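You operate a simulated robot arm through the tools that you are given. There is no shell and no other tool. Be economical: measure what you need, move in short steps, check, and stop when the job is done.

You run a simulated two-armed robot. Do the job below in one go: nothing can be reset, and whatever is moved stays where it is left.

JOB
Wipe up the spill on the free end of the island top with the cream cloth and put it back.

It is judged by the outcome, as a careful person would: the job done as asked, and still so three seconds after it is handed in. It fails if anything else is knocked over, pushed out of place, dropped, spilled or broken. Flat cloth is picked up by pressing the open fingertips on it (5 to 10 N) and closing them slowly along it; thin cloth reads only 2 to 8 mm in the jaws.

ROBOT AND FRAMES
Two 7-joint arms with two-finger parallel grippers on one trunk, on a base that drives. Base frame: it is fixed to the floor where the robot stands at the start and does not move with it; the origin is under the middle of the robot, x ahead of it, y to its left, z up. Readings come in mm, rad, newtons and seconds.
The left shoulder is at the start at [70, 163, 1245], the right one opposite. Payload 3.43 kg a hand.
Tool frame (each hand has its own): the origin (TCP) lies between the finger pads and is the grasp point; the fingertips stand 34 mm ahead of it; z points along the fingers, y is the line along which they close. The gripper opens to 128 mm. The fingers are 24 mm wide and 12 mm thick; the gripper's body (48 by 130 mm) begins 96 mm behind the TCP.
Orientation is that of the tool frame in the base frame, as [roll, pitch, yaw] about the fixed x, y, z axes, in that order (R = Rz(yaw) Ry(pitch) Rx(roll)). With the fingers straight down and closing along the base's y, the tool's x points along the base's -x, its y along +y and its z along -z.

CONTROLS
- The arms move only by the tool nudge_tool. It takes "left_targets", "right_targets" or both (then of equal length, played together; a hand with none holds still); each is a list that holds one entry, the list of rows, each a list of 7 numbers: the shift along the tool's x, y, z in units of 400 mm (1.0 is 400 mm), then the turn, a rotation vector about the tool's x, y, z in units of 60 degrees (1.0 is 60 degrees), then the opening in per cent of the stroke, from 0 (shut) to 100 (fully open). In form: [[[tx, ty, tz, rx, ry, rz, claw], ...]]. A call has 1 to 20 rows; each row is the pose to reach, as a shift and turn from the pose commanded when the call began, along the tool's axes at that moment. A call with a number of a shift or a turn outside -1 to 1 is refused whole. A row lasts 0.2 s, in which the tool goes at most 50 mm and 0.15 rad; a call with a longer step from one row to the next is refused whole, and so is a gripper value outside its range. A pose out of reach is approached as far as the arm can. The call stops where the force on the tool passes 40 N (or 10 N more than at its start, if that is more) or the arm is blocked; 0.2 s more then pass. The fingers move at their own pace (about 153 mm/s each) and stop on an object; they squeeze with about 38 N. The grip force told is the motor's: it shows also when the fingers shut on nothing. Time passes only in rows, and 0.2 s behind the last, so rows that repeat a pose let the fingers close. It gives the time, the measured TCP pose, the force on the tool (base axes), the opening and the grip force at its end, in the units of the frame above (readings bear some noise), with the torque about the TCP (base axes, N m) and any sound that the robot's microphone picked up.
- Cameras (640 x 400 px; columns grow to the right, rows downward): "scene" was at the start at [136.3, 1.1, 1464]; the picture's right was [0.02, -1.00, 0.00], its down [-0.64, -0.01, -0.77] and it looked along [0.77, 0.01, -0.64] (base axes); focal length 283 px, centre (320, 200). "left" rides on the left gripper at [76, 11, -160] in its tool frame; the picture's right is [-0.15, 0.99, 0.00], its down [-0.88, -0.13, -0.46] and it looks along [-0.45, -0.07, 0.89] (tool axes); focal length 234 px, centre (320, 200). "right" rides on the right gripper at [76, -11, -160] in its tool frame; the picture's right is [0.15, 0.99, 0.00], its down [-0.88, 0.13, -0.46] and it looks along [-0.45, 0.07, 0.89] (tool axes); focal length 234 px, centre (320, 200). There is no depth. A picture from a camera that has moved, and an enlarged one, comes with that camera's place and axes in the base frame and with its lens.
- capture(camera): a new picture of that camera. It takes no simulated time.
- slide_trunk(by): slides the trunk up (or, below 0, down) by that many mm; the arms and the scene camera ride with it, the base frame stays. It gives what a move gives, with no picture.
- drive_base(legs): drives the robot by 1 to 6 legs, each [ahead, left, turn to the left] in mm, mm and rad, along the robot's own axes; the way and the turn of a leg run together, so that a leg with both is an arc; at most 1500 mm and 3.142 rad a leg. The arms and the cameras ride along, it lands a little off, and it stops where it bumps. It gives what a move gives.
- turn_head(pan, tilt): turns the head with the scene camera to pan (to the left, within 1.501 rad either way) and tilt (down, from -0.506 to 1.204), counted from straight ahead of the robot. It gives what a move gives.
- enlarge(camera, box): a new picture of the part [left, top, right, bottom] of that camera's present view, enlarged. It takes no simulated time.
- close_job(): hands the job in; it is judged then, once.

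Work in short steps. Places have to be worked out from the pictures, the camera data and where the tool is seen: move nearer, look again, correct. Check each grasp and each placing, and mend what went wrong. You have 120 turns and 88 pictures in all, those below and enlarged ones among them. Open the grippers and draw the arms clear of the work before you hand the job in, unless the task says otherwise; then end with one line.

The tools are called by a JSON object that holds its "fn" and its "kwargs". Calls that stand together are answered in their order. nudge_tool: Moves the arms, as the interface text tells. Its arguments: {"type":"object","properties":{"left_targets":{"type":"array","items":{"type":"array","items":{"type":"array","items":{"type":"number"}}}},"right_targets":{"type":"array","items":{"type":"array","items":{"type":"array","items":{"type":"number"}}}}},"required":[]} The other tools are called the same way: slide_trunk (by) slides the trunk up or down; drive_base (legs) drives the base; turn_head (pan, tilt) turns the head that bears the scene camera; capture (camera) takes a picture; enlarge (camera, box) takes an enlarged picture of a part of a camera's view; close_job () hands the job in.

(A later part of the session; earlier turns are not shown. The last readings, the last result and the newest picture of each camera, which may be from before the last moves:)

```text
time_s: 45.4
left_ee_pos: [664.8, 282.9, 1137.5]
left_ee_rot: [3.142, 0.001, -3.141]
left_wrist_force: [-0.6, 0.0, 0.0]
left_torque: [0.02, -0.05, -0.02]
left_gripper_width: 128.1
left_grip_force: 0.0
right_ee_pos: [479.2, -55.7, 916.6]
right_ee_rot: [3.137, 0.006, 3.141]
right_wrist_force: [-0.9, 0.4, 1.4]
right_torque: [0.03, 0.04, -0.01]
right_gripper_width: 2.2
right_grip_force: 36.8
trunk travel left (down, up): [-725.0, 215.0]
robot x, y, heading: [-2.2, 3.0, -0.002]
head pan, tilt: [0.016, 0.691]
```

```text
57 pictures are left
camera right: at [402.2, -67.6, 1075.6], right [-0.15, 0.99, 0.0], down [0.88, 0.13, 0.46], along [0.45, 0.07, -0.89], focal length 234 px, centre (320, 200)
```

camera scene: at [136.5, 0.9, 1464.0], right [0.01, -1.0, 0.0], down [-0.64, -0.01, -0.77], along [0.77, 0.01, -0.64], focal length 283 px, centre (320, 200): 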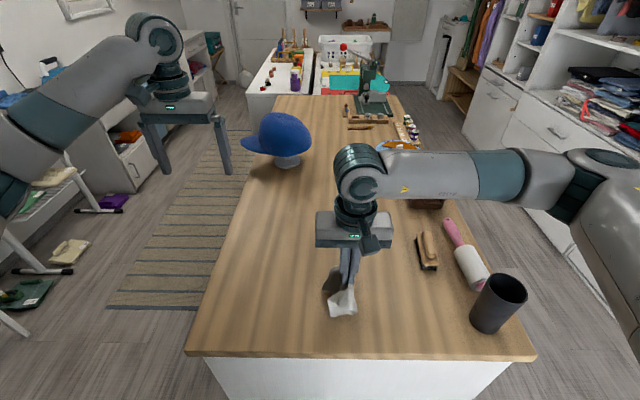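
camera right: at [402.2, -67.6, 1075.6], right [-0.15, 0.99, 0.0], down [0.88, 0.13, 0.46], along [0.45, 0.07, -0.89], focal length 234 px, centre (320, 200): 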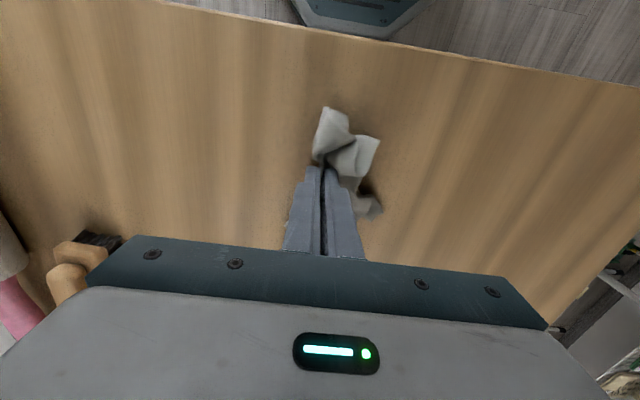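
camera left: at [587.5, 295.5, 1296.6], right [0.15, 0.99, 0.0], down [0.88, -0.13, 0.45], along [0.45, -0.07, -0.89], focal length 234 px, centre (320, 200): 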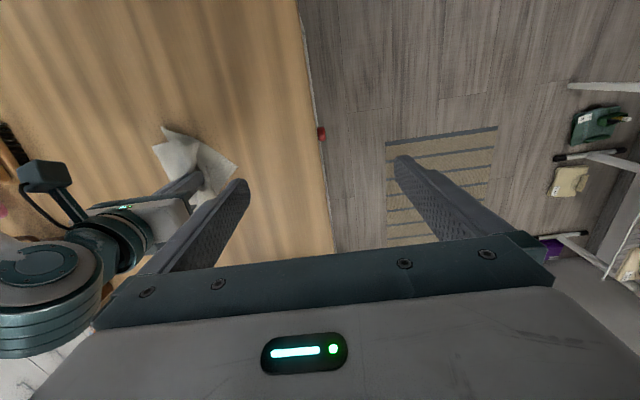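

The cloth is bunched at its place. I'll open slowly in light contact to spread it.

{"fn": "nudge_tool", "kwargs": {"right_targets": [[[0, 0, 0.001, 0, 0, 0, 0], [0, 0, 0.001, 0, 0, 0, 6], [0, 0, 0.001, 0, 0, 0, 12], [0, 0, 0.001, 0, 0, 0, 18], [0, 0, 0.001, 0, 0, 0, 24], [0, 0, 0.001, 0, 0, 0, 30], [0, 0, 0.001, 0, 0, 0, 38], [0, 0, 0.001, 0, 0, 0, 46], [0, 0, 0.001, 0, 0, 0, 54], [0, 0, 0.001, 0, 0, 0, 62], [0, 0, 0.001, 0, 0, 0, 70], [0, 0, 0.001, 0, 0, 0, 78], [0, 0, 0.001, 0, 0, 0, 78]]]}}

{"fn": "capture", "kwargs": {"camera": "right"}}

{"fn": "nudge_tool", "kwargs": {"right_targets": [[[0, 0, -0.03, 0, 0, 0, 78], [0, 0, -0.1, 0, 0, 0, 78], [0, 0, -0.2, 0, 0, 0, 78], [0, 0, -0.25, 0, 0, 0, 78], [0, 0, -0.25, 0, 0, 0, 78]]]}}

{"fn": "capture", "kwargs": {"camera": "right"}}

{"fn": "enlarge", "kwargs": {"camera": "scene", "box": [220, 220, 480, 390]}}

```text
time_s: 48.2
left_ee_pos: [664.3, 283.8, 1137.6]
left_ee_rot: [3.141, 0.0, -3.141]
left_wrist_force: [0.3, 0.4, -0.8]
left_torque: [0.03, 0.01, 0.03]
left_gripper_width: 128.0
left_grip_force: 0.0
right_ee_pos: [479.1, -54.3, 916.0]
right_ee_rot: [3.139, 0.006, -3.141]
right_wrist_force: [-0.1, 0.3, 1.2]
right_torque: [0.06, 0.01, 0.0]
right_gripper_width: 99.8
right_grip_force: 0.0
trunk travel left (down, up): [-725.0, 215.0]
robot x, y, heading: [0.8, 3.4, -0.005]
head pan, tilt: [0.016, 0.691]
```

```text
56 pictures are left
camera right: at [402.0, -68.0, 1075.7], right [-0.15, 0.99, 0.0], down [0.88, 0.13, 0.46], along [0.45, 0.07, -0.89], focal length 234 px, centre (320, 200)
```

right: 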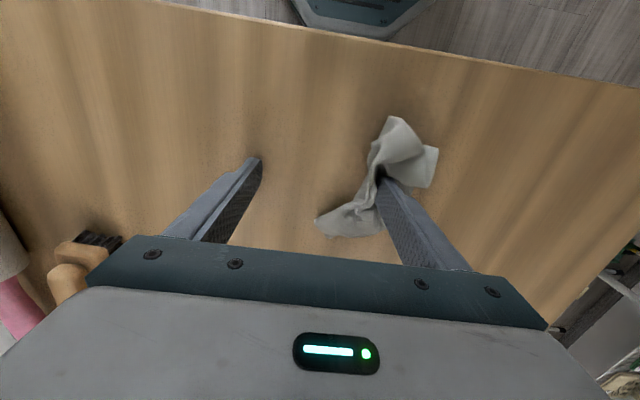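

```text
time_s: 49.4
left_ee_pos: [663.5, 283.5, 1136.7]
left_ee_rot: [3.142, -0.002, 3.14]
left_wrist_force: [-0.4, 0.3, 0.3]
left_torque: [0.02, -0.03, -0.02]
left_gripper_width: 128.0
left_grip_force: 0.0
right_ee_pos: [477.1, -56.6, 1016.9]
right_ee_rot: [3.139, 0.004, -3.137]
right_wrist_force: [0.0, 0.6, -0.6]
right_torque: [-0.04, -0.02, 0.02]
right_gripper_width: 99.8
right_grip_force: 0.0
trunk travel left (down, up): [-725.0, 215.0]
robot x, y, heading: [-0.6, 0.0, -0.002]
head pan, tilt: [0.016, 0.691]
```

```text
55 pictures are left
camera right: at [400.7, -69.1, 1175.4], right [-0.15, 0.99, 0.0], down [0.88, 0.13, 0.46], along [0.45, 0.07, -0.89], focal length 234 px, centre (320, 200)
```

right: 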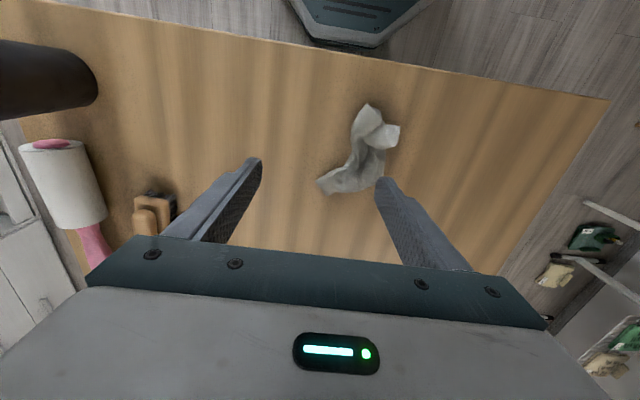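

```text
2.35 times, centred on (350, 305) of scene
camera zoom: at [136.5, 1.0, 1464.0], right [0.01, -1.0, 0.0], down [-0.64, -0.01, -0.77], along [0.77, 0.01, -0.64], focal length 665 px, centre (249, -47)
```

zoom: 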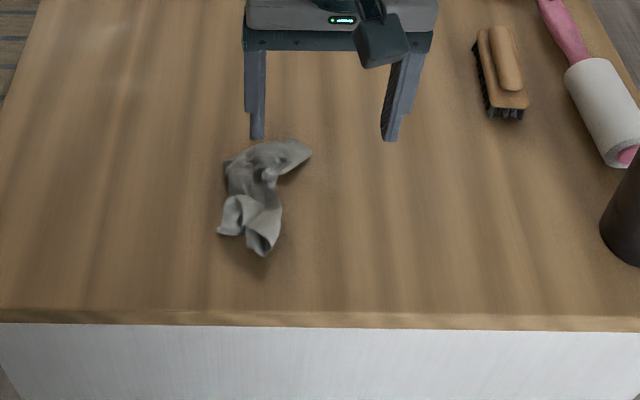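

The wad followed one finger and is now about 50 mm off and crumpled. I want to unfurl it and lay it back properly, so I'll look closely at it.

{"fn": "enlarge", "kwargs": {"camera": "right", "box": [280, 80, 440, 220]}}

{"fn": "enlarge", "kwargs": {"camera": "scene", "box": [290, 265, 370, 330]}}

```text
2.86 times, centred on (360, 150) of right
camera zoom: at [400.7, -69.1, 1175.4], right [-0.15, 0.99, 0.0], down [0.88, 0.13, 0.46], along [0.45, 0.07, -0.89], focal length 669 px, centre (206, 343)
```

zoom: 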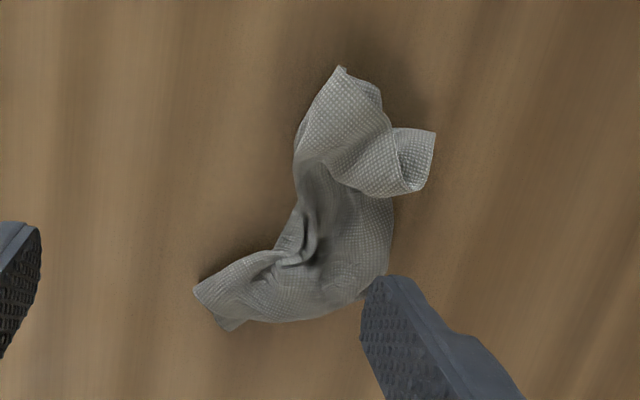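

```text
6.15 times, centred on (330, 298) of scene
camera zoom: at [136.5, 1.0, 1464.0], right [0.01, -1.0, 0.0], down [-0.64, -0.01, -0.77], along [0.77, 0.01, -0.64], focal length 1739 px, centre (258, -400)
```

zoom: 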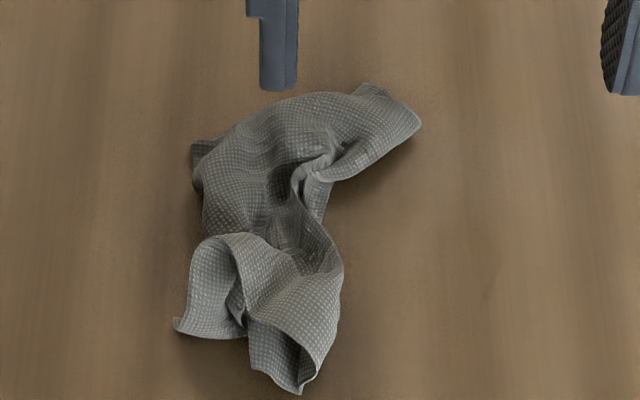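

The far tip of the wad is at about (525, -50), its strip running toward +y/-x. I'll turn the gripper 60° so it closes across that strip, and come down just above it.

{"fn": "nudge_tool", "kwargs": {"right_targets": [[[-0.012, 0.005, 0, 0, 0, 0.111, 47], [-0.024, 0.01, 0, 0, 0, 0.222, 47], [-0.036, 0.015, 0, 0, 0, 0.333, 47], [-0.048, 0.02, 0.02, 0, 0, 0.444, 47], [-0.06, 0.025, 0.05, 0, 0, 0.555, 47], [-0.072, 0.03, 0.08, 0, 0, 0.666, 47], [-0.084, 0.035, 0.11, 0, 0, 0.777, 47], [-0.096, 0.04, 0.14, 0, 0, 0.888, 47], [-0.1075, 0.045, 0.17, 0, 0, 1.0, 47], [-0.1075, 0.045, 0.17, 0, 0, 1.0, 47]]]}}

{"fn": "capture", "kwargs": {"camera": "right"}}

{"fn": "enlarge", "kwargs": {"camera": "scene", "box": [270, 205, 430, 335]}}

```text
time_s: 51.6
left_ee_pos: [663.3, 283.9, 1136.6]
left_ee_rot: [-3.141, 0.0, 3.141]
left_wrist_force: [0.1, -0.5, -1.2]
left_torque: [0.02, -0.01, 0.02]
left_gripper_width: 128.2
left_grip_force: 0.1
right_ee_pos: [521.6, -35.8, 948.1]
right_ee_rot: [3.135, 0.0, 2.094]
right_wrist_force: [0.5, 0.1, -0.7]
right_torque: [-0.02, 0.04, -0.04]
right_gripper_width: 60.1
right_grip_force: 0.0
trunk travel left (down, up): [-725.0, 215.0]
robot x, y, heading: [-0.6, -0.7, -0.004]
head pan, tilt: [0.016, 0.691]
```

```text
51 pictures are left
camera right: at [473.3, 22.0, 1107.0], right [0.78, 0.62, 0.0], down [0.55, -0.7, 0.46], along [0.29, -0.36, -0.89], focal length 234 px, centre (320, 200)
```

right: 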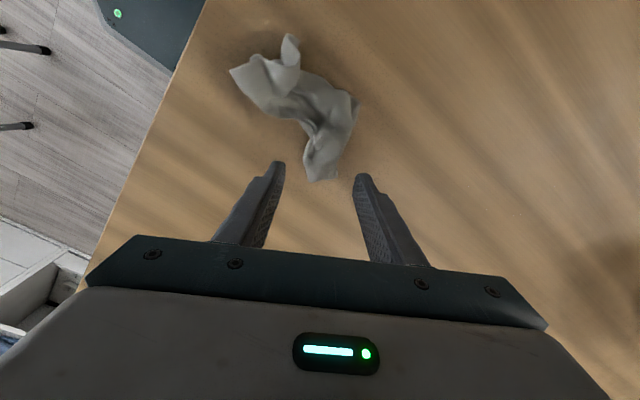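

```text
3.08 times, centred on (350, 270) of scene
camera zoom: at [136.2, 1.0, 1464.0], right [0.01, -1.0, 0.0], down [-0.64, -0.01, -0.77], along [0.77, 0.01, -0.64], focal length 870 px, centre (228, -15)
```

zoom: 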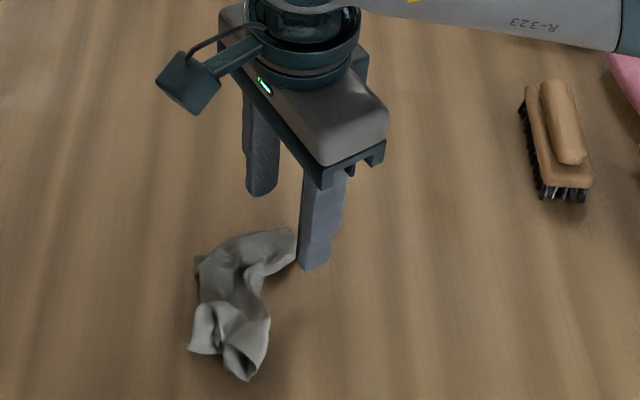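

The strip tip lies right between the fingers' descent line. I'll lower to the surface and close slowly.

{"fn": "nudge_tool", "kwargs": {"right_targets": [[[0, 0, 0.04, 0, 0, 0, 47], [0, 0, 0.065, 0, 0, 0, 47], [0, 0, 0.075, 0, 0, 0, 47], [0, 0, 0.079, 0, 0, 0, 47], [0, 0, 0.079, 0, 0, 0, 47]]]}}

{"fn": "capture", "kwargs": {"camera": "right"}}

```text
time_s: 52.8
left_ee_pos: [663.0, 284.0, 1135.6]
left_ee_rot: [-3.141, -0.003, 3.141]
left_wrist_force: [0.9, -0.2, 0.3]
left_torque: [-0.01, -0.02, 0.01]
left_gripper_width: 127.9
left_grip_force: 0.0
right_ee_pos: [522.1, -36.5, 918.4]
right_ee_rot: [3.135, 0.001, 2.093]
right_wrist_force: [-0.1, -0.3, -0.2]
right_torque: [0.02, -0.01, -0.02]
right_gripper_width: 60.3
right_grip_force: 0.0
trunk travel left (down, up): [-725.0, 215.0]
robot x, y, heading: [-0.0, 3.0, -0.003]
head pan, tilt: [0.016, 0.691]
```

```text
49 pictures are left
camera right: at [472.8, 21.5, 1076.3], right [0.78, 0.62, 0.01], down [0.55, -0.7, 0.46], along [0.29, -0.35, -0.89], focal length 234 px, centre (320, 200)
```

right: 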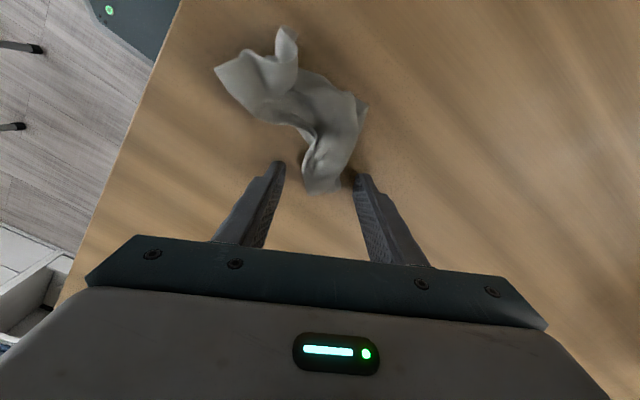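

The strip is between the fingers. I'll close slowly and lift high to let it hang out.

{"fn": "nudge_tool", "kwargs": {"right_targets": [[[0, 0, 0.003, 0, 0, 0, 40], [0, 0, 0.003, 0, 0, 0, 34], [0, 0, 0.003, 0, 0, 0, 28], [0, 0, 0.003, 0, 0, 0, 22], [0, 0, 0.003, 0, 0, 0, 16], [0, 0, 0.003, 0, 0, 0, 10], [0, 0, 0.003, 0, 0, 0, 5], [0, 0, 0.003, 0, 0, 0, 0], [0, 0, 0.003, 0, 0, 0, 0], [0, 0, -0.06, 0, 0, 0, 0], [0, 0, -0.16, 0, 0, 0, 0], [0, 0, -0.26, 0, 0, 0, 0], [0, 0, -0.36, 0, 0, 0, 0], [0, 0, -0.46, 0, 0, 0, 0], [0, 0, -0.56, 0, 0, 0, 0], [0, 0, -0.62, 0, 0, 0, 0], [0, 0, -0.62, 0, 0, 0, 0], [0, 0, -0.62, 0, 0, 0, 0]]]}}

{"fn": "capture", "kwargs": {"camera": "right"}}

{"fn": "capture", "kwargs": {"camera": "scene"}}

```text
time_s: 56.6
left_ee_pos: [664.5, 283.3, 1135.9]
left_ee_rot: [-3.141, 0.001, -3.141]
left_wrist_force: [-0.1, 0.1, 0.2]
left_torque: [-0.02, 0.01, -0.02]
left_gripper_width: 128.0
left_grip_force: 0.0
right_ee_pos: [520.6, -37.3, 1163.7]
right_ee_rot: [3.138, -0.001, 2.093]
right_wrist_force: [0.2, 0.7, 0.3]
right_torque: [0.01, -0.01, -0.01]
right_gripper_width: 2.6
right_grip_force: 37.6
trunk travel left (down, up): [-725.0, 215.0]
robot x, y, heading: [0.6, -3.4, -0.003]
head pan, tilt: [0.016, 0.691]
```

```text
48 pictures are left
camera right: at [471.8, 20.1, 1323.4], right [0.78, 0.62, 0.01], down [0.55, -0.7, 0.46], along [0.29, -0.35, -0.89], focal length 234 px, centre (320, 200)
```

right: 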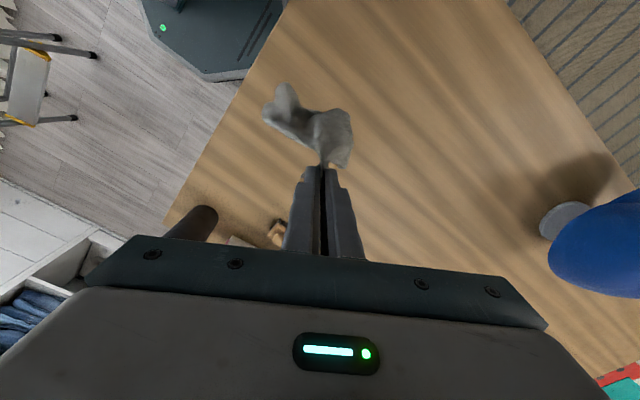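

```text
47 pictures are left
camera scene: at [136.2, 1.0, 1464.0], right [0.01, -1.0, 0.0], down [-0.64, -0.01, -0.77], along [0.77, 0.01, -0.64], focal length 283 px, centre (320, 200)
```

scene: 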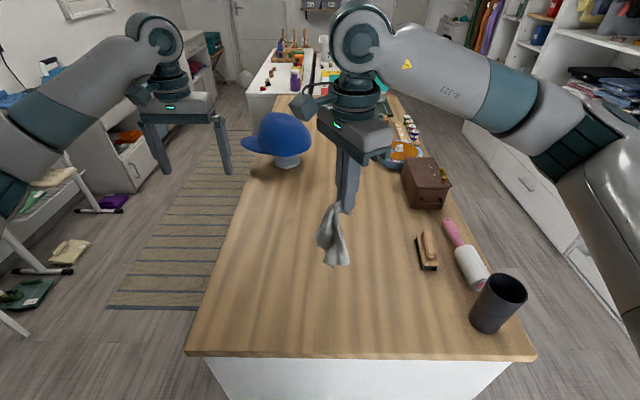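

It hangs from the right hand. I'll zoom in on the hanging cloth to see how open it is.

{"fn": "enlarge", "kwargs": {"camera": "scene", "box": [280, 170, 400, 280]}}

{"fn": "capture", "kwargs": {"camera": "left"}}

```text
3.64 times, centred on (340, 225) of scene
camera zoom: at [136.2, 1.0, 1464.0], right [0.01, -1.0, 0.0], down [-0.64, -0.01, -0.77], along [0.77, 0.01, -0.64], focal length 1028 px, centre (247, 109)
```

zoom: 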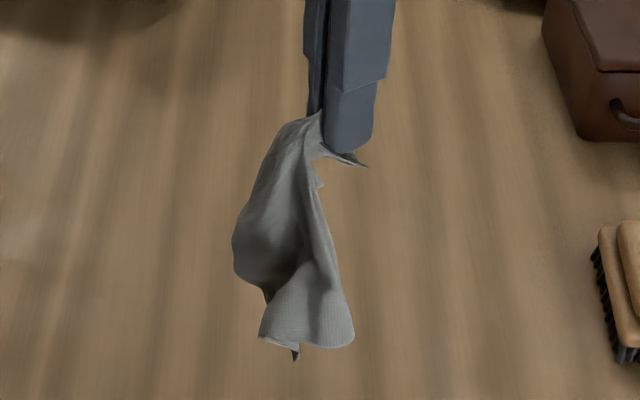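

```text
45 pictures are left
camera left: at [587.3, 295.3, 1296.8], right [0.15, 0.99, 0.0], down [0.88, -0.13, 0.46], along [0.45, -0.07, -0.89], focal length 234 px, centre (320, 200)
```

left: 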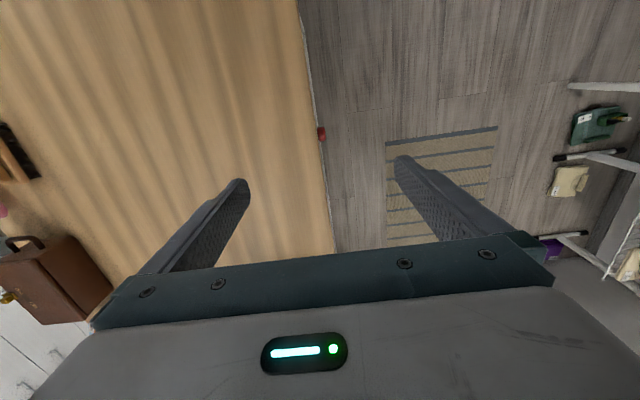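

The hang is about 180 mm. I'll lay it along the original diagonal, with the lower end down at about (430, 35) and the hand swinging down to about (525, -130). First I move over the start point.

{"fn": "nudge_tool", "kwargs": {"right_targets": [[[0.05, -0.02, 0, 0, 0, 0, 0], [0.1, -0.04, 0, 0, 0, 0, 0], [0.16, -0.06, 0, 0, 0, 0, 0], [0.21, -0.08, 0, 0, 0, 0, 0], [0.269, -0.1075, 0, 0, 0, 0, 0], [0.269, -0.1075, 0, 0, 0, 0, 0], [0.269, -0.1075, 0.05, 0, 0, 0, 0], [0.269, -0.1075, 0.1, 0, 0, 0, 0], [0.269, -0.1075, 0.13, 0, 0, 0, 0], [0.269, -0.1075, 0.13, 0, 0, 0, 0]]]}}

{"fn": "capture", "kwargs": {"camera": "scene"}}

```text
time_s: 58.8
left_ee_pos: [664.0, 283.9, 1137.2]
left_ee_rot: [3.141, -0.001, 3.141]
left_wrist_force: [0.1, -0.2, -0.2]
left_torque: [0.0, -0.03, 0.02]
left_gripper_width: 128.0
left_grip_force: 0.2
right_ee_pos: [431.6, 33.0, 1113.2]
right_ee_rot: [3.136, 0.0, 2.095]
right_wrist_force: [0.5, 0.5, -0.4]
right_torque: [-0.01, 0.02, -0.01]
right_gripper_width: 2.4
right_grip_force: 37.4
trunk travel left (down, up): [-725.0, 215.0]
robot x, y, heading: [3.8, 0.4, -0.001]
head pan, tilt: [0.016, 0.691]
```

```text
44 pictures are left
camera scene: at [136.3, 1.1, 1464.0], right [0.01, -1.0, 0.0], down [-0.64, -0.01, -0.77], along [0.77, 0.01, -0.64], focal length 283 px, centre (320, 200)
```

scene: 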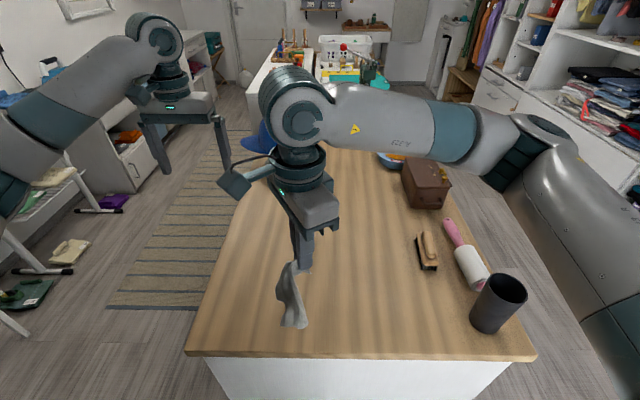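

Positioned. I'll swing the hand down along the diagonal, laying the cloth.

{"fn": "nudge_tool", "kwargs": {"right_targets": [[[0, 0, 0.025, 0, 0, 0, 0], [0, 0, 0.05, 0, 0, 0, 0], [-0.0575, 0, 0.055, 0, 0, 0, 0], [-0.1175, 0, 0.065, 0, 0, 0, 0], [-0.1725, 0, 0.085, 0, 0, 0, 0], [-0.225, 0, 0.11, 0, 0, 0, 0], [-0.275, 0, 0.1425, 0, 0, 0, 0], [-0.3175, 0, 0.18, 0, 0, 0, 0], [-0.3575, 0, 0.225, 0, 0, 0, 0], [-0.39, 0, 0.2725, 0, 0, 0, 0], [-0.415, 0, 0.325, 0, 0, 0, 0], [-0.435, 0, 0.38, 0, 0, 0, 0], [-0.45, 0, 0.43, 0, 0, 0, 0], [-0.465, 0, 0.46, 0, 0, 0, 0], [-0.475, 0, 0.478, 0, 0, 0, 0], [-0.5, 0, 0.48, 0, 0, 0, 0], [-0.5, 0, 0.48, 0, 0, 0, 0]]]}}

{"fn": "capture", "kwargs": {"camera": "right"}}

{"fn": "enlarge", "kwargs": {"camera": "scene", "box": [240, 220, 440, 360]}}

```text
time_s: 62.4
left_ee_pos: [663.9, 284.1, 1137.5]
left_ee_rot: [3.141, -0.002, -3.14]
left_wrist_force: [0.1, 0.4, 1.2]
left_torque: [-0.03, 0.02, -0.01]
left_gripper_width: 128.0
left_grip_force: 0.0
right_ee_pos: [531.9, -137.6, 921.9]
right_ee_rot: [3.136, -0.001, 2.096]
right_wrist_force: [-0.6, 0.1, 0.6]
right_torque: [-0.01, -0.01, -0.02]
right_gripper_width: 2.4
right_grip_force: 37.2
trunk travel left (down, up): [-725.0, 215.0]
robot x, y, heading: [3.4, -0.4, 0.003]
head pan, tilt: [0.016, 0.691]
```

```text
43 pictures are left
camera right: at [482.9, -80.3, 1080.4], right [0.78, 0.62, 0.01], down [0.55, -0.7, 0.46], along [0.29, -0.35, -0.89], focal length 234 px, centre (320, 200)
```

right: 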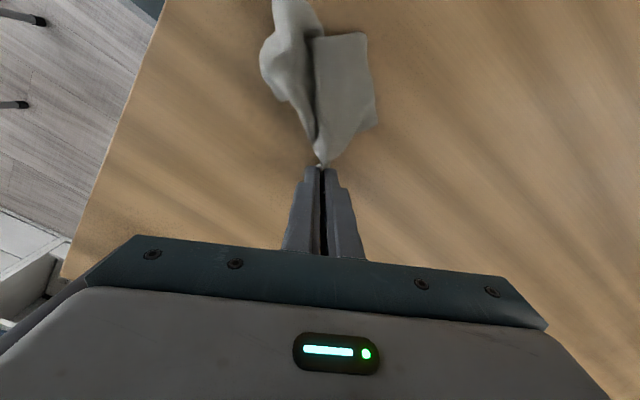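

```text
2.86 times, centred on (340, 290) of scene
camera zoom: at [136.3, 1.2, 1464.0], right [0.01, -1.0, 0.0], down [-0.64, -0.01, -0.77], along [0.77, 0.01, -0.64], focal length 808 px, centre (263, -57)
```

zoom: 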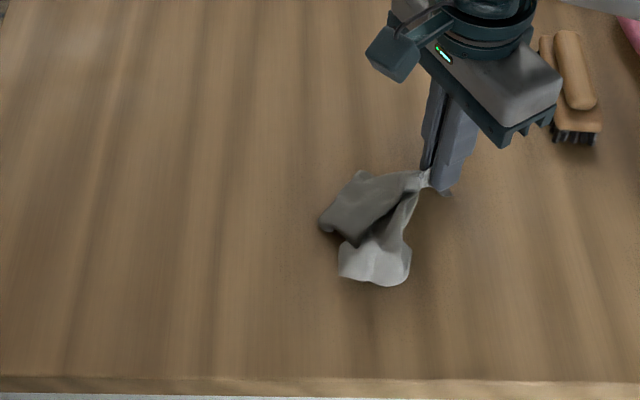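

It is laid but still partly folded. I'll release, rise and take a clear look, then tease the flaps outward with a fingertip.

{"fn": "nudge_tool", "kwargs": {"right_targets": [[[0, 0, 0.008, 0, 0, 0, 0], [0, 0, 0.008, 0, 0, 0, 10], [0, 0, 0.008, 0, 0, 0, 15], [0, 0, -0.05, 0, 0, 0, 15], [0, 0, -0.15, 0, 0, 0, 15], [-0.05, 0, -0.27, 0, 0, 0, 15], [-0.12, 0, -0.35, 0, 0, 0, 15], [-0.2, 0, -0.4, 0, 0, 0, 15], [-0.2, 0, -0.4, 0, 0, 0, 15]]]}}

{"fn": "capture", "kwargs": {"camera": "right"}}

{"fn": "enlarge", "kwargs": {"camera": "scene", "box": [290, 250, 410, 330]}}

```text
refused: row 6 steps farther than a row can; nothing moved
```

```text
41 pictures are left
camera right: at [482.9, -80.3, 1080.4], right [0.78, 0.62, 0.01], down [0.55, -0.7, 0.46], along [0.29, -0.35, -0.89], focal length 234 px, centre (320, 200)
```

right: 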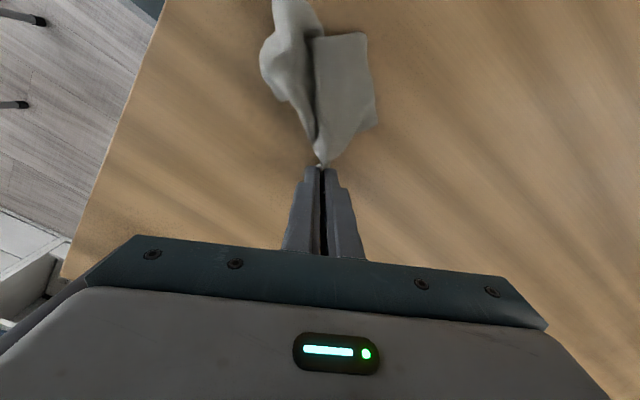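

```text
5.00 times, centred on (350, 290) of scene
camera zoom: at [136.3, 1.2, 1464.0], right [0.01, -1.0, 0.0], down [-0.64, -0.01, -0.77], along [0.77, 0.01, -0.64], focal length 1413 px, centre (170, -250)
```

zoom: 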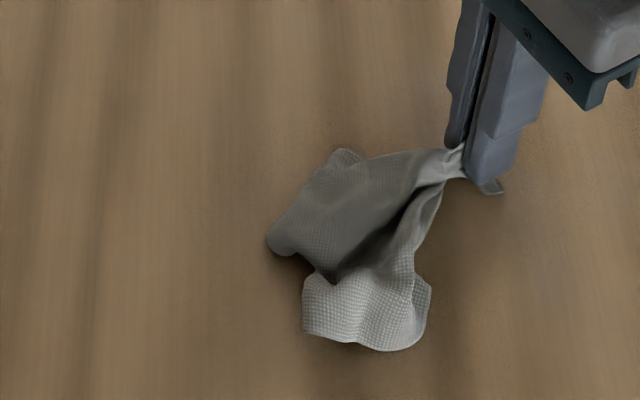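

One step was too long. I'll repeat it with shorter steps.

{"fn": "nudge_tool", "kwargs": {"right_targets": [[[0, 0, 0.008, 0, 0, 0, 0], [0, 0, 0.008, 0, 0, 0, 8], [0, 0, 0.008, 0, 0, 0, 15], [0, 0, 0.008, 0, 0, 0, 15], [0, 0, -0.05, 0, 0, 0, 15], [0, 0, -0.15, 0, 0, 0, 15], [-0.03, 0, -0.25, 0, 0, 0, 15], [-0.09, 0, -0.34, 0, 0, 0, 15], [-0.17, 0, -0.4, 0, 0, 0, 15], [-0.2, 0, -0.4, 0, 0, 0, 15]]]}}

{"fn": "capture", "kwargs": {"camera": "right"}}

{"fn": "enlarge", "kwargs": {"camera": "scene", "box": [290, 250, 410, 330]}}

```text
time_s: 64.6
left_ee_pos: [664.6, 284.1, 1136.4]
left_ee_rot: [-3.14, -0.004, 3.141]
left_wrist_force: [0.2, 0.0, 0.1]
left_torque: [-0.01, 0.01, 0.0]
left_gripper_width: 128.1
left_grip_force: 0.1
right_ee_pos: [570.0, -206.8, 1082.7]
right_ee_rot: [3.137, 0.0, 2.096]
right_wrist_force: [-1.1, 0.8, -0.9]
right_torque: [0.0, 0.0, -0.01]
right_gripper_width: 19.0
right_grip_force: 0.0
trunk travel left (down, up): [-725.0, 215.0]
robot x, y, heading: [-2.0, -1.2, -0.002]
head pan, tilt: [0.016, 0.691]
```

```text
39 pictures are left
camera right: at [521.3, -147.8, 1241.7], right [0.78, 0.62, 0.01], down [0.55, -0.7, 0.46], along [0.29, -0.35, -0.89], focal length 234 px, centre (320, 200)
```

right: 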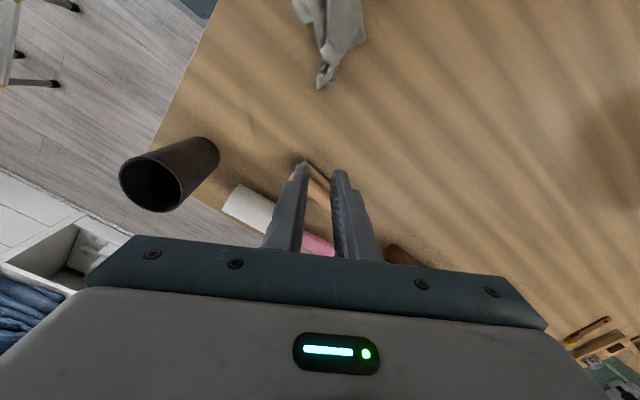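

```text
5.00 times, centred on (350, 290) of scene
camera zoom: at [136.6, 0.7, 1464.0], right [0.02, -1.0, 0.0], down [-0.64, -0.01, -0.77], along [0.77, 0.01, -0.64], focal length 1413 px, centre (170, -250)
```

zoom: 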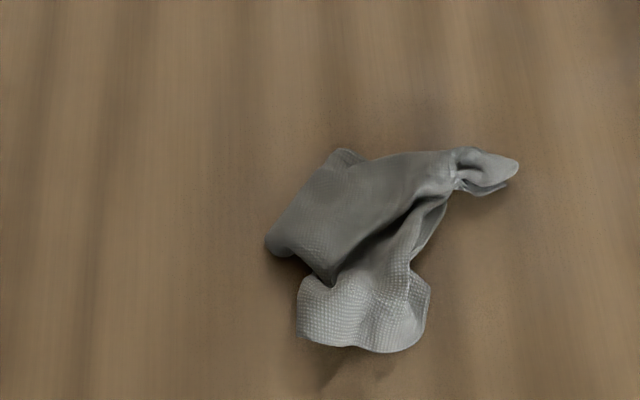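

The cloth is close to its old place but folded over. I'll re-pinch it by the near hem, about (448, -78), with the gripper turned back to close along y, then hang it and lay it out toward the near side.

{"fn": "nudge_tool", "kwargs": {"right_targets": [[[0.043, -0.01, 0, 0, 0, -0.1, 25], [0.086, -0.02, 0.01, 0, 0, -0.2, 25], [0.129, -0.03, 0.03, 0, 0, -0.3, 25], [0.172, -0.04, 0.06, 0, 0, -0.4, 25], [0.215, -0.05, 0.1, 0, 0, -0.5, 25], [0.258, -0.06, 0.14, 0, 0, -0.6, 25], [0.301, -0.07, 0.18, 0, 0, -0.7, 25], [0.344, -0.08, 0.22, 0, 0, -0.8, 25], [0.387, -0.09, 0.26, 0, 0, -0.9, 25], [0.429, -0.0995, 0.3, 0, 0, -1.0, 25], [0.429, -0.0995, 0.3325, 0, 0, -1.0, 25], [0.429, -0.0995, 0.3325, 0, 0, -1.0, 25]]]}}

{"fn": "capture", "kwargs": {"camera": "right"}}

```text
time_s: 67.2
left_ee_pos: [663.9, 283.7, 1137.2]
left_ee_rot: [3.141, 0.0, 3.141]
left_wrist_force: [-0.5, -1.0, 0.3]
left_torque: [0.06, 0.01, 0.01]
left_gripper_width: 127.9
left_grip_force: 0.2
right_ee_pos: [451.2, -79.1, 949.5]
right_ee_rot: [3.14, 0.004, -3.14]
right_wrist_force: [0.3, -0.7, -0.3]
right_torque: [0.0, 0.0, 0.0]
right_gripper_width: 31.8
right_grip_force: 0.1
trunk travel left (down, up): [-725.0, 215.0]
robot x, y, heading: [-0.4, -1.6, 0.003]
head pan, tilt: [0.016, 0.691]
```

```text
37 pictures are left
camera right: at [373.6, -92.8, 1107.5], right [-0.15, 0.99, 0.0], down [0.88, 0.13, 0.46], along [0.45, 0.07, -0.89], focal length 234 px, centre (320, 200)
```

right: 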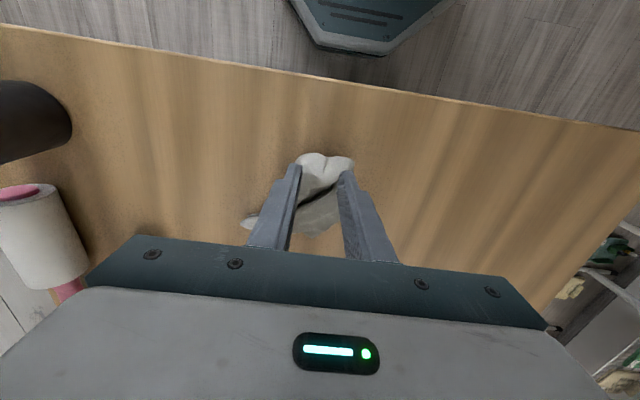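

The hem lies under the fingers. I'll descend to light contact.

{"fn": "nudge_tool", "kwargs": {"right_targets": [[[0, 0, 0.04, 0, 0, 0, 25], [0, 0, 0.065, 0, 0, 0, 25], [0, 0, 0.077, 0, 0, 0, 25], [0, 0, 0.081, 0, 0, 0, 25], [0, 0, 0.081, 0, 0, 0, 25]]]}}

```text
time_s: 68.4
left_ee_pos: [663.4, 283.5, 1137.1]
left_ee_rot: [3.141, -0.001, -3.142]
left_wrist_force: [0.5, 0.1, -0.5]
left_torque: [0.01, 0.01, 0.01]
left_gripper_width: 128.1
left_grip_force: 0.1
right_ee_pos: [450.3, -77.9, 918.0]
right_ee_rot: [3.137, 0.004, 3.141]
right_wrist_force: [0.7, -0.5, 3.5]
right_torque: [-0.02, -0.1, 0.01]
right_gripper_width: 31.8
right_grip_force: 0.1
trunk travel left (down, up): [-725.0, 215.0]
robot x, y, heading: [-1.7, 3.0, 0.002]
head pan, tilt: [0.016, 0.691]
```

Contact 3.5 N. I'll close slowly and lift it to hang.

{"fn": "nudge_tool", "kwargs": {"right_targets": [[[0, 0, 0.001, 0, 0, 0, 21], [0, 0, 0.001, 0, 0, 0, 17], [0, 0, 0.001, 0, 0, 0, 13], [0, 0, 0.001, 0, 0, 0, 9], [0, 0, 0.001, 0, 0, 0, 5], [0, 0, 0.001, 0, 0, 0, 0], [0, 0, 0.001, 0, 0, 0, 0], [0, 0, -0.06, 0, 0, 0, 0], [0, 0, -0.16, 0, 0, 0, 0], [0, 0, -0.26, 0, 0, 0, 0], [0, 0, -0.36, 0, 0, 0, 0], [0, 0, -0.46, 0, 0, 0, 0], [0, 0, -0.56, 0, 0, 0, 0], [0, 0, -0.62, 0, 0, 0, 0], [0, 0, -0.62, 0, 0, 0, 0], [0, 0, -0.62, 0, 0, 0, 0]]]}}

{"fn": "enlarge", "kwargs": {"camera": "scene", "box": [260, 160, 440, 330]}}

```text
time_s: 71.8
left_ee_pos: [663.6, 283.8, 1136.1]
left_ee_rot: [-3.142, -0.001, 3.141]
left_wrist_force: [0.7, -0.9, 0.3]
left_torque: [0.02, -0.02, -0.01]
left_gripper_width: 128.0
left_grip_force: 0.0
right_ee_pos: [451.0, -77.0, 1163.6]
right_ee_rot: [3.137, 0.003, 3.141]
right_wrist_force: [1.0, -0.5, 0.5]
right_torque: [0.02, 0.01, 0.0]
right_gripper_width: 2.4
right_grip_force: 37.2
trunk travel left (down, up): [-725.0, 215.0]
robot x, y, heading: [0.2, 0.6, -0.002]
head pan, tilt: [0.016, 0.691]
```

```text
2.35 times, centred on (350, 245) of scene
camera zoom: at [136.3, 1.0, 1464.0], right [0.01, -1.0, 0.0], down [-0.64, -0.01, -0.77], along [0.77, 0.01, -0.64], focal length 665 px, centre (249, 94)
```

zoom: 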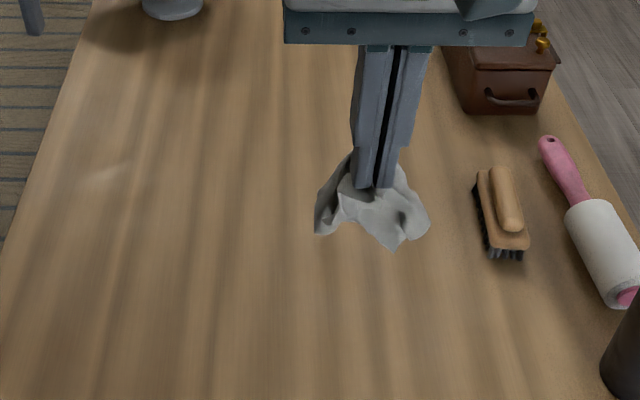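

It turns out to be gripped near its middle, with flaps hanging around. I'll lower it over the original centre and see how the flaps spread.

{"fn": "nudge_tool", "kwargs": {"right_targets": [[[-0.03, 0.03, 0.06, 0, 0, 0, 0], [-0.07, 0.06, 0.12, 0, 0, 0, 0], [-0.07, 0.06, 0.2, 0, 0, 0, 0], [-0.07, 0.06, 0.28, 0, 0, 0, 0], [-0.07, 0.06, 0.35, 0, 0, 0, 0], [-0.07, 0.06, 0.41, 0, 0, 0, 0], [-0.07, 0.06, 0.46, 0, 0, 0, 0], [-0.07, 0.06, 0.51, 0, 0, 0, 0], [-0.07, 0.06, 0.55, 0, 0, 0, 0], [-0.07, 0.06, 0.58, 0, 0, 0, 0], [-0.07, 0.06, 0.6, 0, 0, 0, 0], [-0.07, 0.06, 0.6, 0, 0, 0, 0]]]}}

{"fn": "capture", "kwargs": {"camera": "right"}}

{"fn": "enlarge", "kwargs": {"camera": "scene", "box": [260, 220, 440, 350]}}

```text
time_s: 74.4
left_ee_pos: [664.5, 283.4, 1137.6]
left_ee_rot: [-3.14, -0.002, 3.141]
left_wrist_force: [-0.5, 0.5, -0.3]
left_torque: [-0.03, 0.01, 0.02]
left_gripper_width: 127.9
left_grip_force: 0.1
right_ee_pos: [480.4, -52.8, 923.2]
right_ee_rot: [3.138, 0.004, -3.141]
right_wrist_force: [-0.4, 0.9, -0.6]
right_torque: [0.0, -0.05, -0.01]
right_gripper_width: 2.5
right_grip_force: 36.7
trunk travel left (down, up): [-725.0, 215.0]
robot x, y, heading: [-1.3, -1.0, -0.002]
head pan, tilt: [0.016, 0.691]
```

```text
35 pictures are left
camera right: at [403.0, -66.0, 1081.7], right [-0.15, 0.99, 0.0], down [0.88, 0.13, 0.46], along [0.45, 0.07, -0.89], focal length 234 px, centre (320, 200)
```

right: 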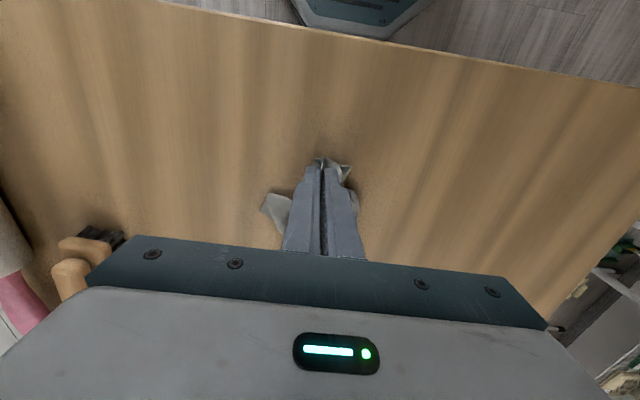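

```text
3.08 times, centred on (350, 285) of scene
camera zoom: at [136.3, 1.0, 1464.0], right [0.01, -1.0, 0.0], down [-0.64, -0.01, -0.77], along [0.77, 0.01, -0.64], focal length 870 px, centre (228, -62)
```

zoom: 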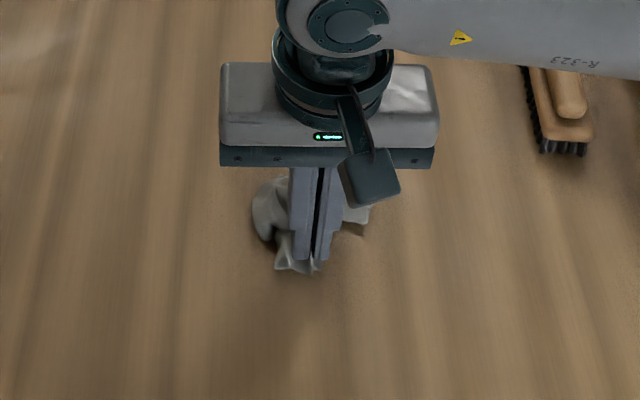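

The body of the cloth trails behind the near hem. I'll lift, go forward, lay it and drag back toward me so it stretches flat behind the pinch.

{"fn": "nudge_tool", "kwargs": {"right_targets": [[[0, 0, -0.1, 0, 0, 0, 0], [0, 0, -0.2, 0, 0, 0, 0], [-0.08, 0, -0.26, 0, 0, 0, 0], [-0.18, 0, -0.26, 0, 0, 0, 0], [-0.27, 0, -0.26, 0, 0, 0, 0], [-0.27, 0, -0.26, 0, 0, 0, 0], [-0.25, 0, -0.22, 0, 0, 0, 0], [-0.21, 0, -0.17, 0, 0, 0, 0], [-0.16, 0, -0.12, 0, 0, 0, 0], [-0.11, 0, -0.07, 0, 0, 0, 0], [-0.06, 0, -0.03, 0, 0, 0, 0], [-0.02, 0, -0.01, 0, 0, 0, 0], [0.02, 0, 0, 0, 0, 0, 0], [0.06, 0, 0, 0, 0, 0, 0], [0.1, 0, 0, 0, 0, 0, 0], [0.14, 0, 0, 0, 0, 0, 0], [0.14, 0, 0, 0, 0, 0, 0]]]}}

{"fn": "enlarge", "kwargs": {"camera": "scene", "box": [260, 220, 440, 350]}}

```text
time_s: 78.0
left_ee_pos: [664.1, 283.9, 1136.0]
left_ee_rot: [-3.14, -0.002, -3.14]
left_wrist_force: [-0.4, 0.4, -0.5]
left_torque: [-0.01, 0.02, -0.01]
left_gripper_width: 127.9
left_grip_force: 0.1
right_ee_pos: [421.2, -55.3, 922.7]
right_ee_rot: [3.14, 0.003, -3.14]
right_wrist_force: [-0.7, 0.0, 0.3]
right_torque: [0.06, -0.01, -0.05]
right_gripper_width: 2.8
right_grip_force: 37.1
trunk travel left (down, up): [-725.0, 215.0]
robot x, y, heading: [1.8, -1.2, -0.0]
head pan, tilt: [0.016, 0.691]
```

```text
3.08 times, centred on (350, 285) of scene
camera zoom: at [136.6, 1.0, 1464.0], right [0.01, -1.0, 0.0], down [-0.64, -0.01, -0.77], along [0.77, 0.01, -0.64], focal length 870 px, centre (228, -62)
```

zoom: 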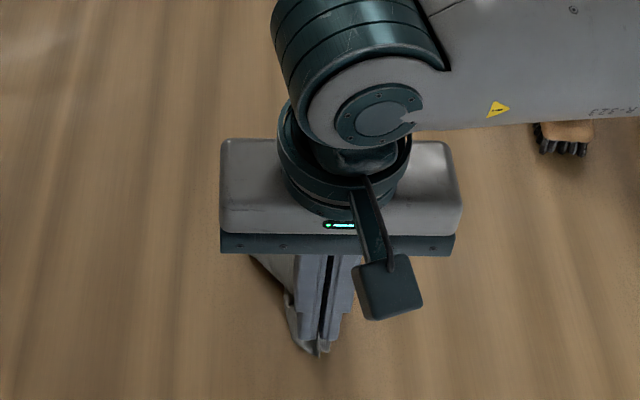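

Now I'll press lightly, release, rise and move the hand off to the right to see the result.

{"fn": "nudge_tool", "kwargs": {"right_targets": [[[0, 0, 0.01, 0, 0, 0, 0], [0, 0, 0.01, 0, 0, 0, 8], [0, 0, 0.01, 0, 0, 0, 15], [0, 0, 0.01, 0, 0, 0, 15], [0, 0, -0.05, 0, 0, 0, 15], [0, 0, -0.15, 0, 0, 0, 15], [0, 0, -0.25, 0, 0, 0, 15], [0, -0.06, -0.32, 0, 0, 0, 15], [0, -0.14, -0.38, 0, 0, 0, 15], [0, -0.23, -0.4, 0, 0, 0, 15], [-0.06, -0.32, -0.4, 0, 0, 0, 15], [-0.12, -0.41, -0.4, 0, 0, 0, 15], [-0.12, -0.41, -0.4, 0, 0, 0, 15]]]}}

{"fn": "enlarge", "kwargs": {"camera": "scene", "box": [260, 230, 420, 340]}}

```text
time_s: 80.8
left_ee_pos: [663.4, 284.8, 1138.2]
left_ee_rot: [3.139, -0.001, -3.14]
left_wrist_force: [-0.2, 0.8, 0.2]
left_torque: [0.03, -0.02, -0.02]
left_gripper_width: 128.3
left_grip_force: 0.1
right_ee_pos: [474.1, -219.8, 1083.1]
right_ee_rot: [3.14, 0.004, -3.14]
right_wrist_force: [0.7, 0.0, -0.3]
right_torque: [-0.01, -0.02, 0.01]
right_gripper_width: 19.3
right_grip_force: 0.1
trunk travel left (down, up): [-725.0, 215.0]
robot x, y, heading: [-0.4, 2.5, 0.002]
head pan, tilt: [0.016, 0.691]
```

```text
3.64 times, centred on (340, 285) of scene
camera zoom: at [136.3, 2.0, 1464.0], right [0.02, -1.0, 0.0], down [-0.64, -0.01, -0.77], along [0.77, 0.01, -0.64], focal length 1028 px, centre (247, -109)
```

zoom: 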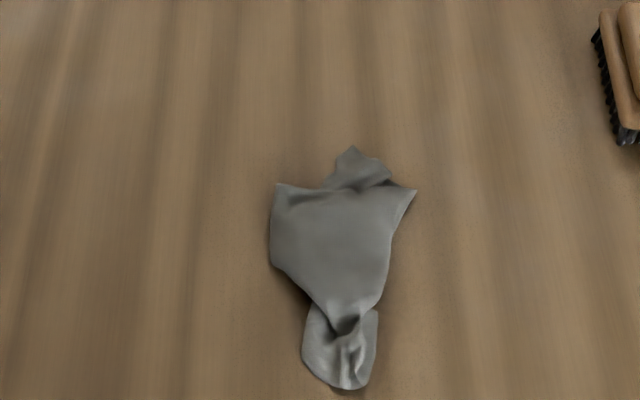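

Much flatter and centred at about (482, -55), within its old footprint. I'll try to widen it by pressing both fingertips on the sheet and opening them; first I move above (515, -58).

{"fn": "nudge_tool", "kwargs": {"right_targets": [[[-0.02, 0.08, 0, 0, 0, 0, 30], [-0.04, 0.16, 0, 0, 0, 0, 30], [-0.06, 0.24, 0.04, 0, 0, 0, 30], [-0.08, 0.32, 0.1, 0, 0, 0, 30], [-0.1025, 0.38, 0.18, 0, 0, 0, 30], [-0.1025, 0.405, 0.26, 0, 0, 0, 30], [-0.1025, 0.405, 0.34, 0, 0, 0, 30], [-0.1025, 0.405, 0.39, 0, 0, 0, 30], [-0.1025, 0.405, 0.406, 0, 0, 0, 30], [-0.1025, 0.405, 0.412, 0, 0, 0, 30], [-0.1025, 0.405, 0.412, 0, 0, 0, 30]]]}}

{"fn": "capture", "kwargs": {"camera": "right"}}

```text
time_s: 83.2
left_ee_pos: [663.8, 284.1, 1137.0]
left_ee_rot: [3.14, -0.002, -3.141]
left_wrist_force: [0.0, -0.1, 0.0]
left_torque: [0.02, -0.03, -0.01]
left_gripper_width: 128.1
left_grip_force: 0.0
right_ee_pos: [511.1, -56.3, 918.7]
right_ee_rot: [3.138, 0.005, 3.141]
right_wrist_force: [0.2, -0.2, 0.1]
right_torque: [-0.02, -0.03, -0.01]
right_gripper_width: 38.6
right_grip_force: 0.1
trunk travel left (down, up): [-725.0, 215.0]
robot x, y, heading: [3.7, -0.9, -0.004]
head pan, tilt: [0.016, 0.691]
```

```text
31 pictures are left
camera right: at [434.4, -68.8, 1078.7], right [-0.15, 0.99, 0.0], down [0.88, 0.13, 0.46], along [0.45, 0.07, -0.89], focal length 234 px, centre (320, 200)
```

right: 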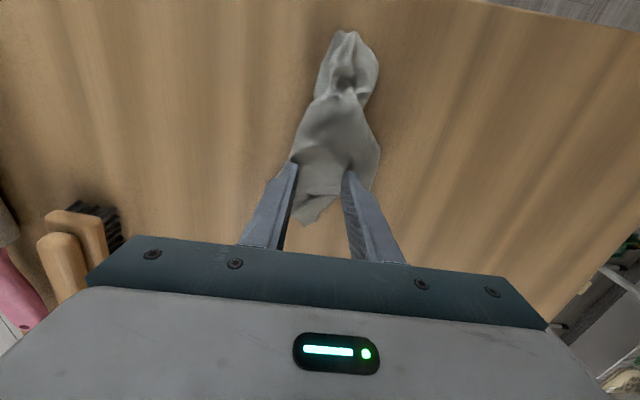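

Both tips are over the sheet. I'll press about 2 mm and open slowly.

{"fn": "nudge_tool", "kwargs": {"right_targets": [[[0, 0, 0.003, 0, 0, 0, 30], [0, 0, 0.0065, 0, 0, 0, 30], [0, 0, 0.0065, 0, 0, 0, 36], [0, 0, 0.0065, 0, 0, 0, 42], [0, 0, 0.0065, 0, 0, 0, 48], [0, 0, 0.0065, 0, 0, 0, 54], [0, 0, 0.0065, 0, 0, 0, 60], [0, 0, 0.0065, 0, 0, 0, 66], [0, 0, 0.0065, 0, 0, 0, 72], [0, 0, 0.0065, 0, 0, 0, 78], [0, 0, 0.0065, 0, 0, 0, 84], [0, 0, 0.0065, 0, 0, 0, 90], [0, 0, 0.0065, 0, 0, 0, 90]]]}}

{"fn": "capture", "kwargs": {"camera": "right"}}

```text
time_s: 86.0
left_ee_pos: [664.0, 283.4, 1136.7]
left_ee_rot: [-3.142, -0.003, -3.14]
left_wrist_force: [0.1, 0.3, 0.4]
left_torque: [0.02, -0.02, 0.01]
left_gripper_width: 128.1
left_grip_force: 0.1
right_ee_pos: [513.4, -56.3, 916.9]
right_ee_rot: [3.138, 0.004, 3.14]
right_wrist_force: [-1.0, -0.3, -0.6]
right_torque: [-0.02, 0.03, 0.01]
right_gripper_width: 115.2
right_grip_force: 0.0
trunk travel left (down, up): [-725.0, 215.0]
robot x, y, heading: [-4.7, 3.0, -0.002]
head pan, tilt: [0.016, 0.691]
```

```text
30 pictures are left
camera right: at [435.6, -69.3, 1075.5], right [-0.15, 0.99, 0.0], down [0.88, 0.13, 0.46], along [0.45, 0.07, -0.89], focal length 234 px, centre (320, 200)
```

right: 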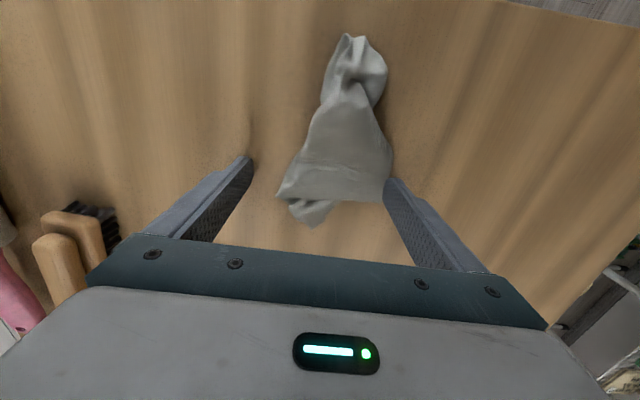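

The tips slid over without enough pressure. I'll rise, narrow, and press again more firmly.

{"fn": "nudge_tool", "kwargs": {"right_targets": [[[0, 0, -0.03, 0, 0, 0, 90], [0, 0.01, -0.03, 0, 0, 0, 60], [0, 0.01, -0.03, 0, 0, 0, 24], [0, 0.01, -0.03, 0, 0, 0, 24], [0, 0.01, -0.01, 0, 0, 0, 24], [0, 0.01, 0.0, 0, 0, 0, 24], [0, 0.01, 0.004, 0, 0, 0, 24], [0, 0.01, 0.004, 0, 0, 0, 24]]]}}

```text
time_s: 87.8
left_ee_pos: [662.5, 284.3, 1137.4]
left_ee_rot: [-3.141, 0.0, -3.14]
left_wrist_force: [0.0, -0.2, 0.0]
left_torque: [0.04, -0.07, 0.01]
left_gripper_width: 127.9
left_grip_force: 0.1
right_ee_pos: [511.4, -51.4, 916.5]
right_ee_rot: [3.139, 0.006, -3.139]
right_wrist_force: [1.9, 2.5, 16.2]
right_torque: [0.25, -0.04, -0.03]
right_gripper_width: 30.8
right_grip_force: 0.3
trunk travel left (down, up): [-725.0, 215.0]
robot x, y, heading: [1.4, 0.9, 0.002]
head pan, tilt: [0.016, 0.691]
```

16 N now, firm enough. I'll open slowly.

{"fn": "nudge_tool", "kwargs": {"right_targets": [[[0, 0, 0, 0, 0, 0, 30], [0, 0, 0, 0, 0, 0, 36], [0, 0, 0, 0, 0, 0, 42], [0, 0, 0, 0, 0, 0, 48], [0, 0, 0.001, 0, 0, 0, 54], [0, 0, 0.001, 0, 0, 0, 60], [0, 0, 0.001, 0, 0, 0, 66], [0, 0, 0.001, 0, 0, 0, 72], [0, 0, 0.001, 0, 0, 0, 78], [0, 0, 0.001, 0, 0, 0, 84], [0, 0, 0.001, 0, 0, 0, 90]]]}}

{"fn": "capture", "kwargs": {"camera": "right"}}

```text
time_s: 90.2
left_ee_pos: [662.2, 282.6, 1139.2]
left_ee_rot: [3.141, 0.001, -3.141]
left_wrist_force: [0.2, 0.8, 0.0]
left_torque: [-0.02, -0.03, 0.0]
left_gripper_width: 128.1
left_grip_force: 0.0
right_ee_pos: [511.1, -52.9, 915.8]
right_ee_rot: [3.138, 0.006, -3.141]
right_wrist_force: [0.1, -8.5, 24.0]
right_torque: [1.18, 0.04, 0.05]
right_gripper_width: 110.2
right_grip_force: 0.0
trunk travel left (down, up): [-725.0, 215.0]
robot x, y, heading: [2.6, -0.1, -0.001]
head pan, tilt: [0.016, 0.691]
```

```text
29 pictures are left
camera right: at [432.9, -66.0, 1074.2], right [-0.15, 0.99, 0.0], down [0.88, 0.13, 0.46], along [0.46, 0.07, -0.89], focal length 234 px, centre (320, 200)
```

right: 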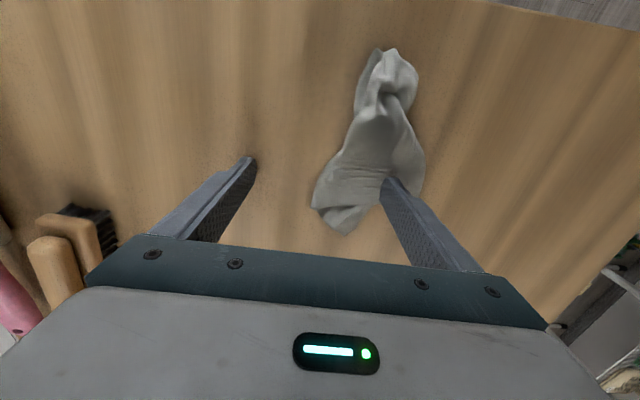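

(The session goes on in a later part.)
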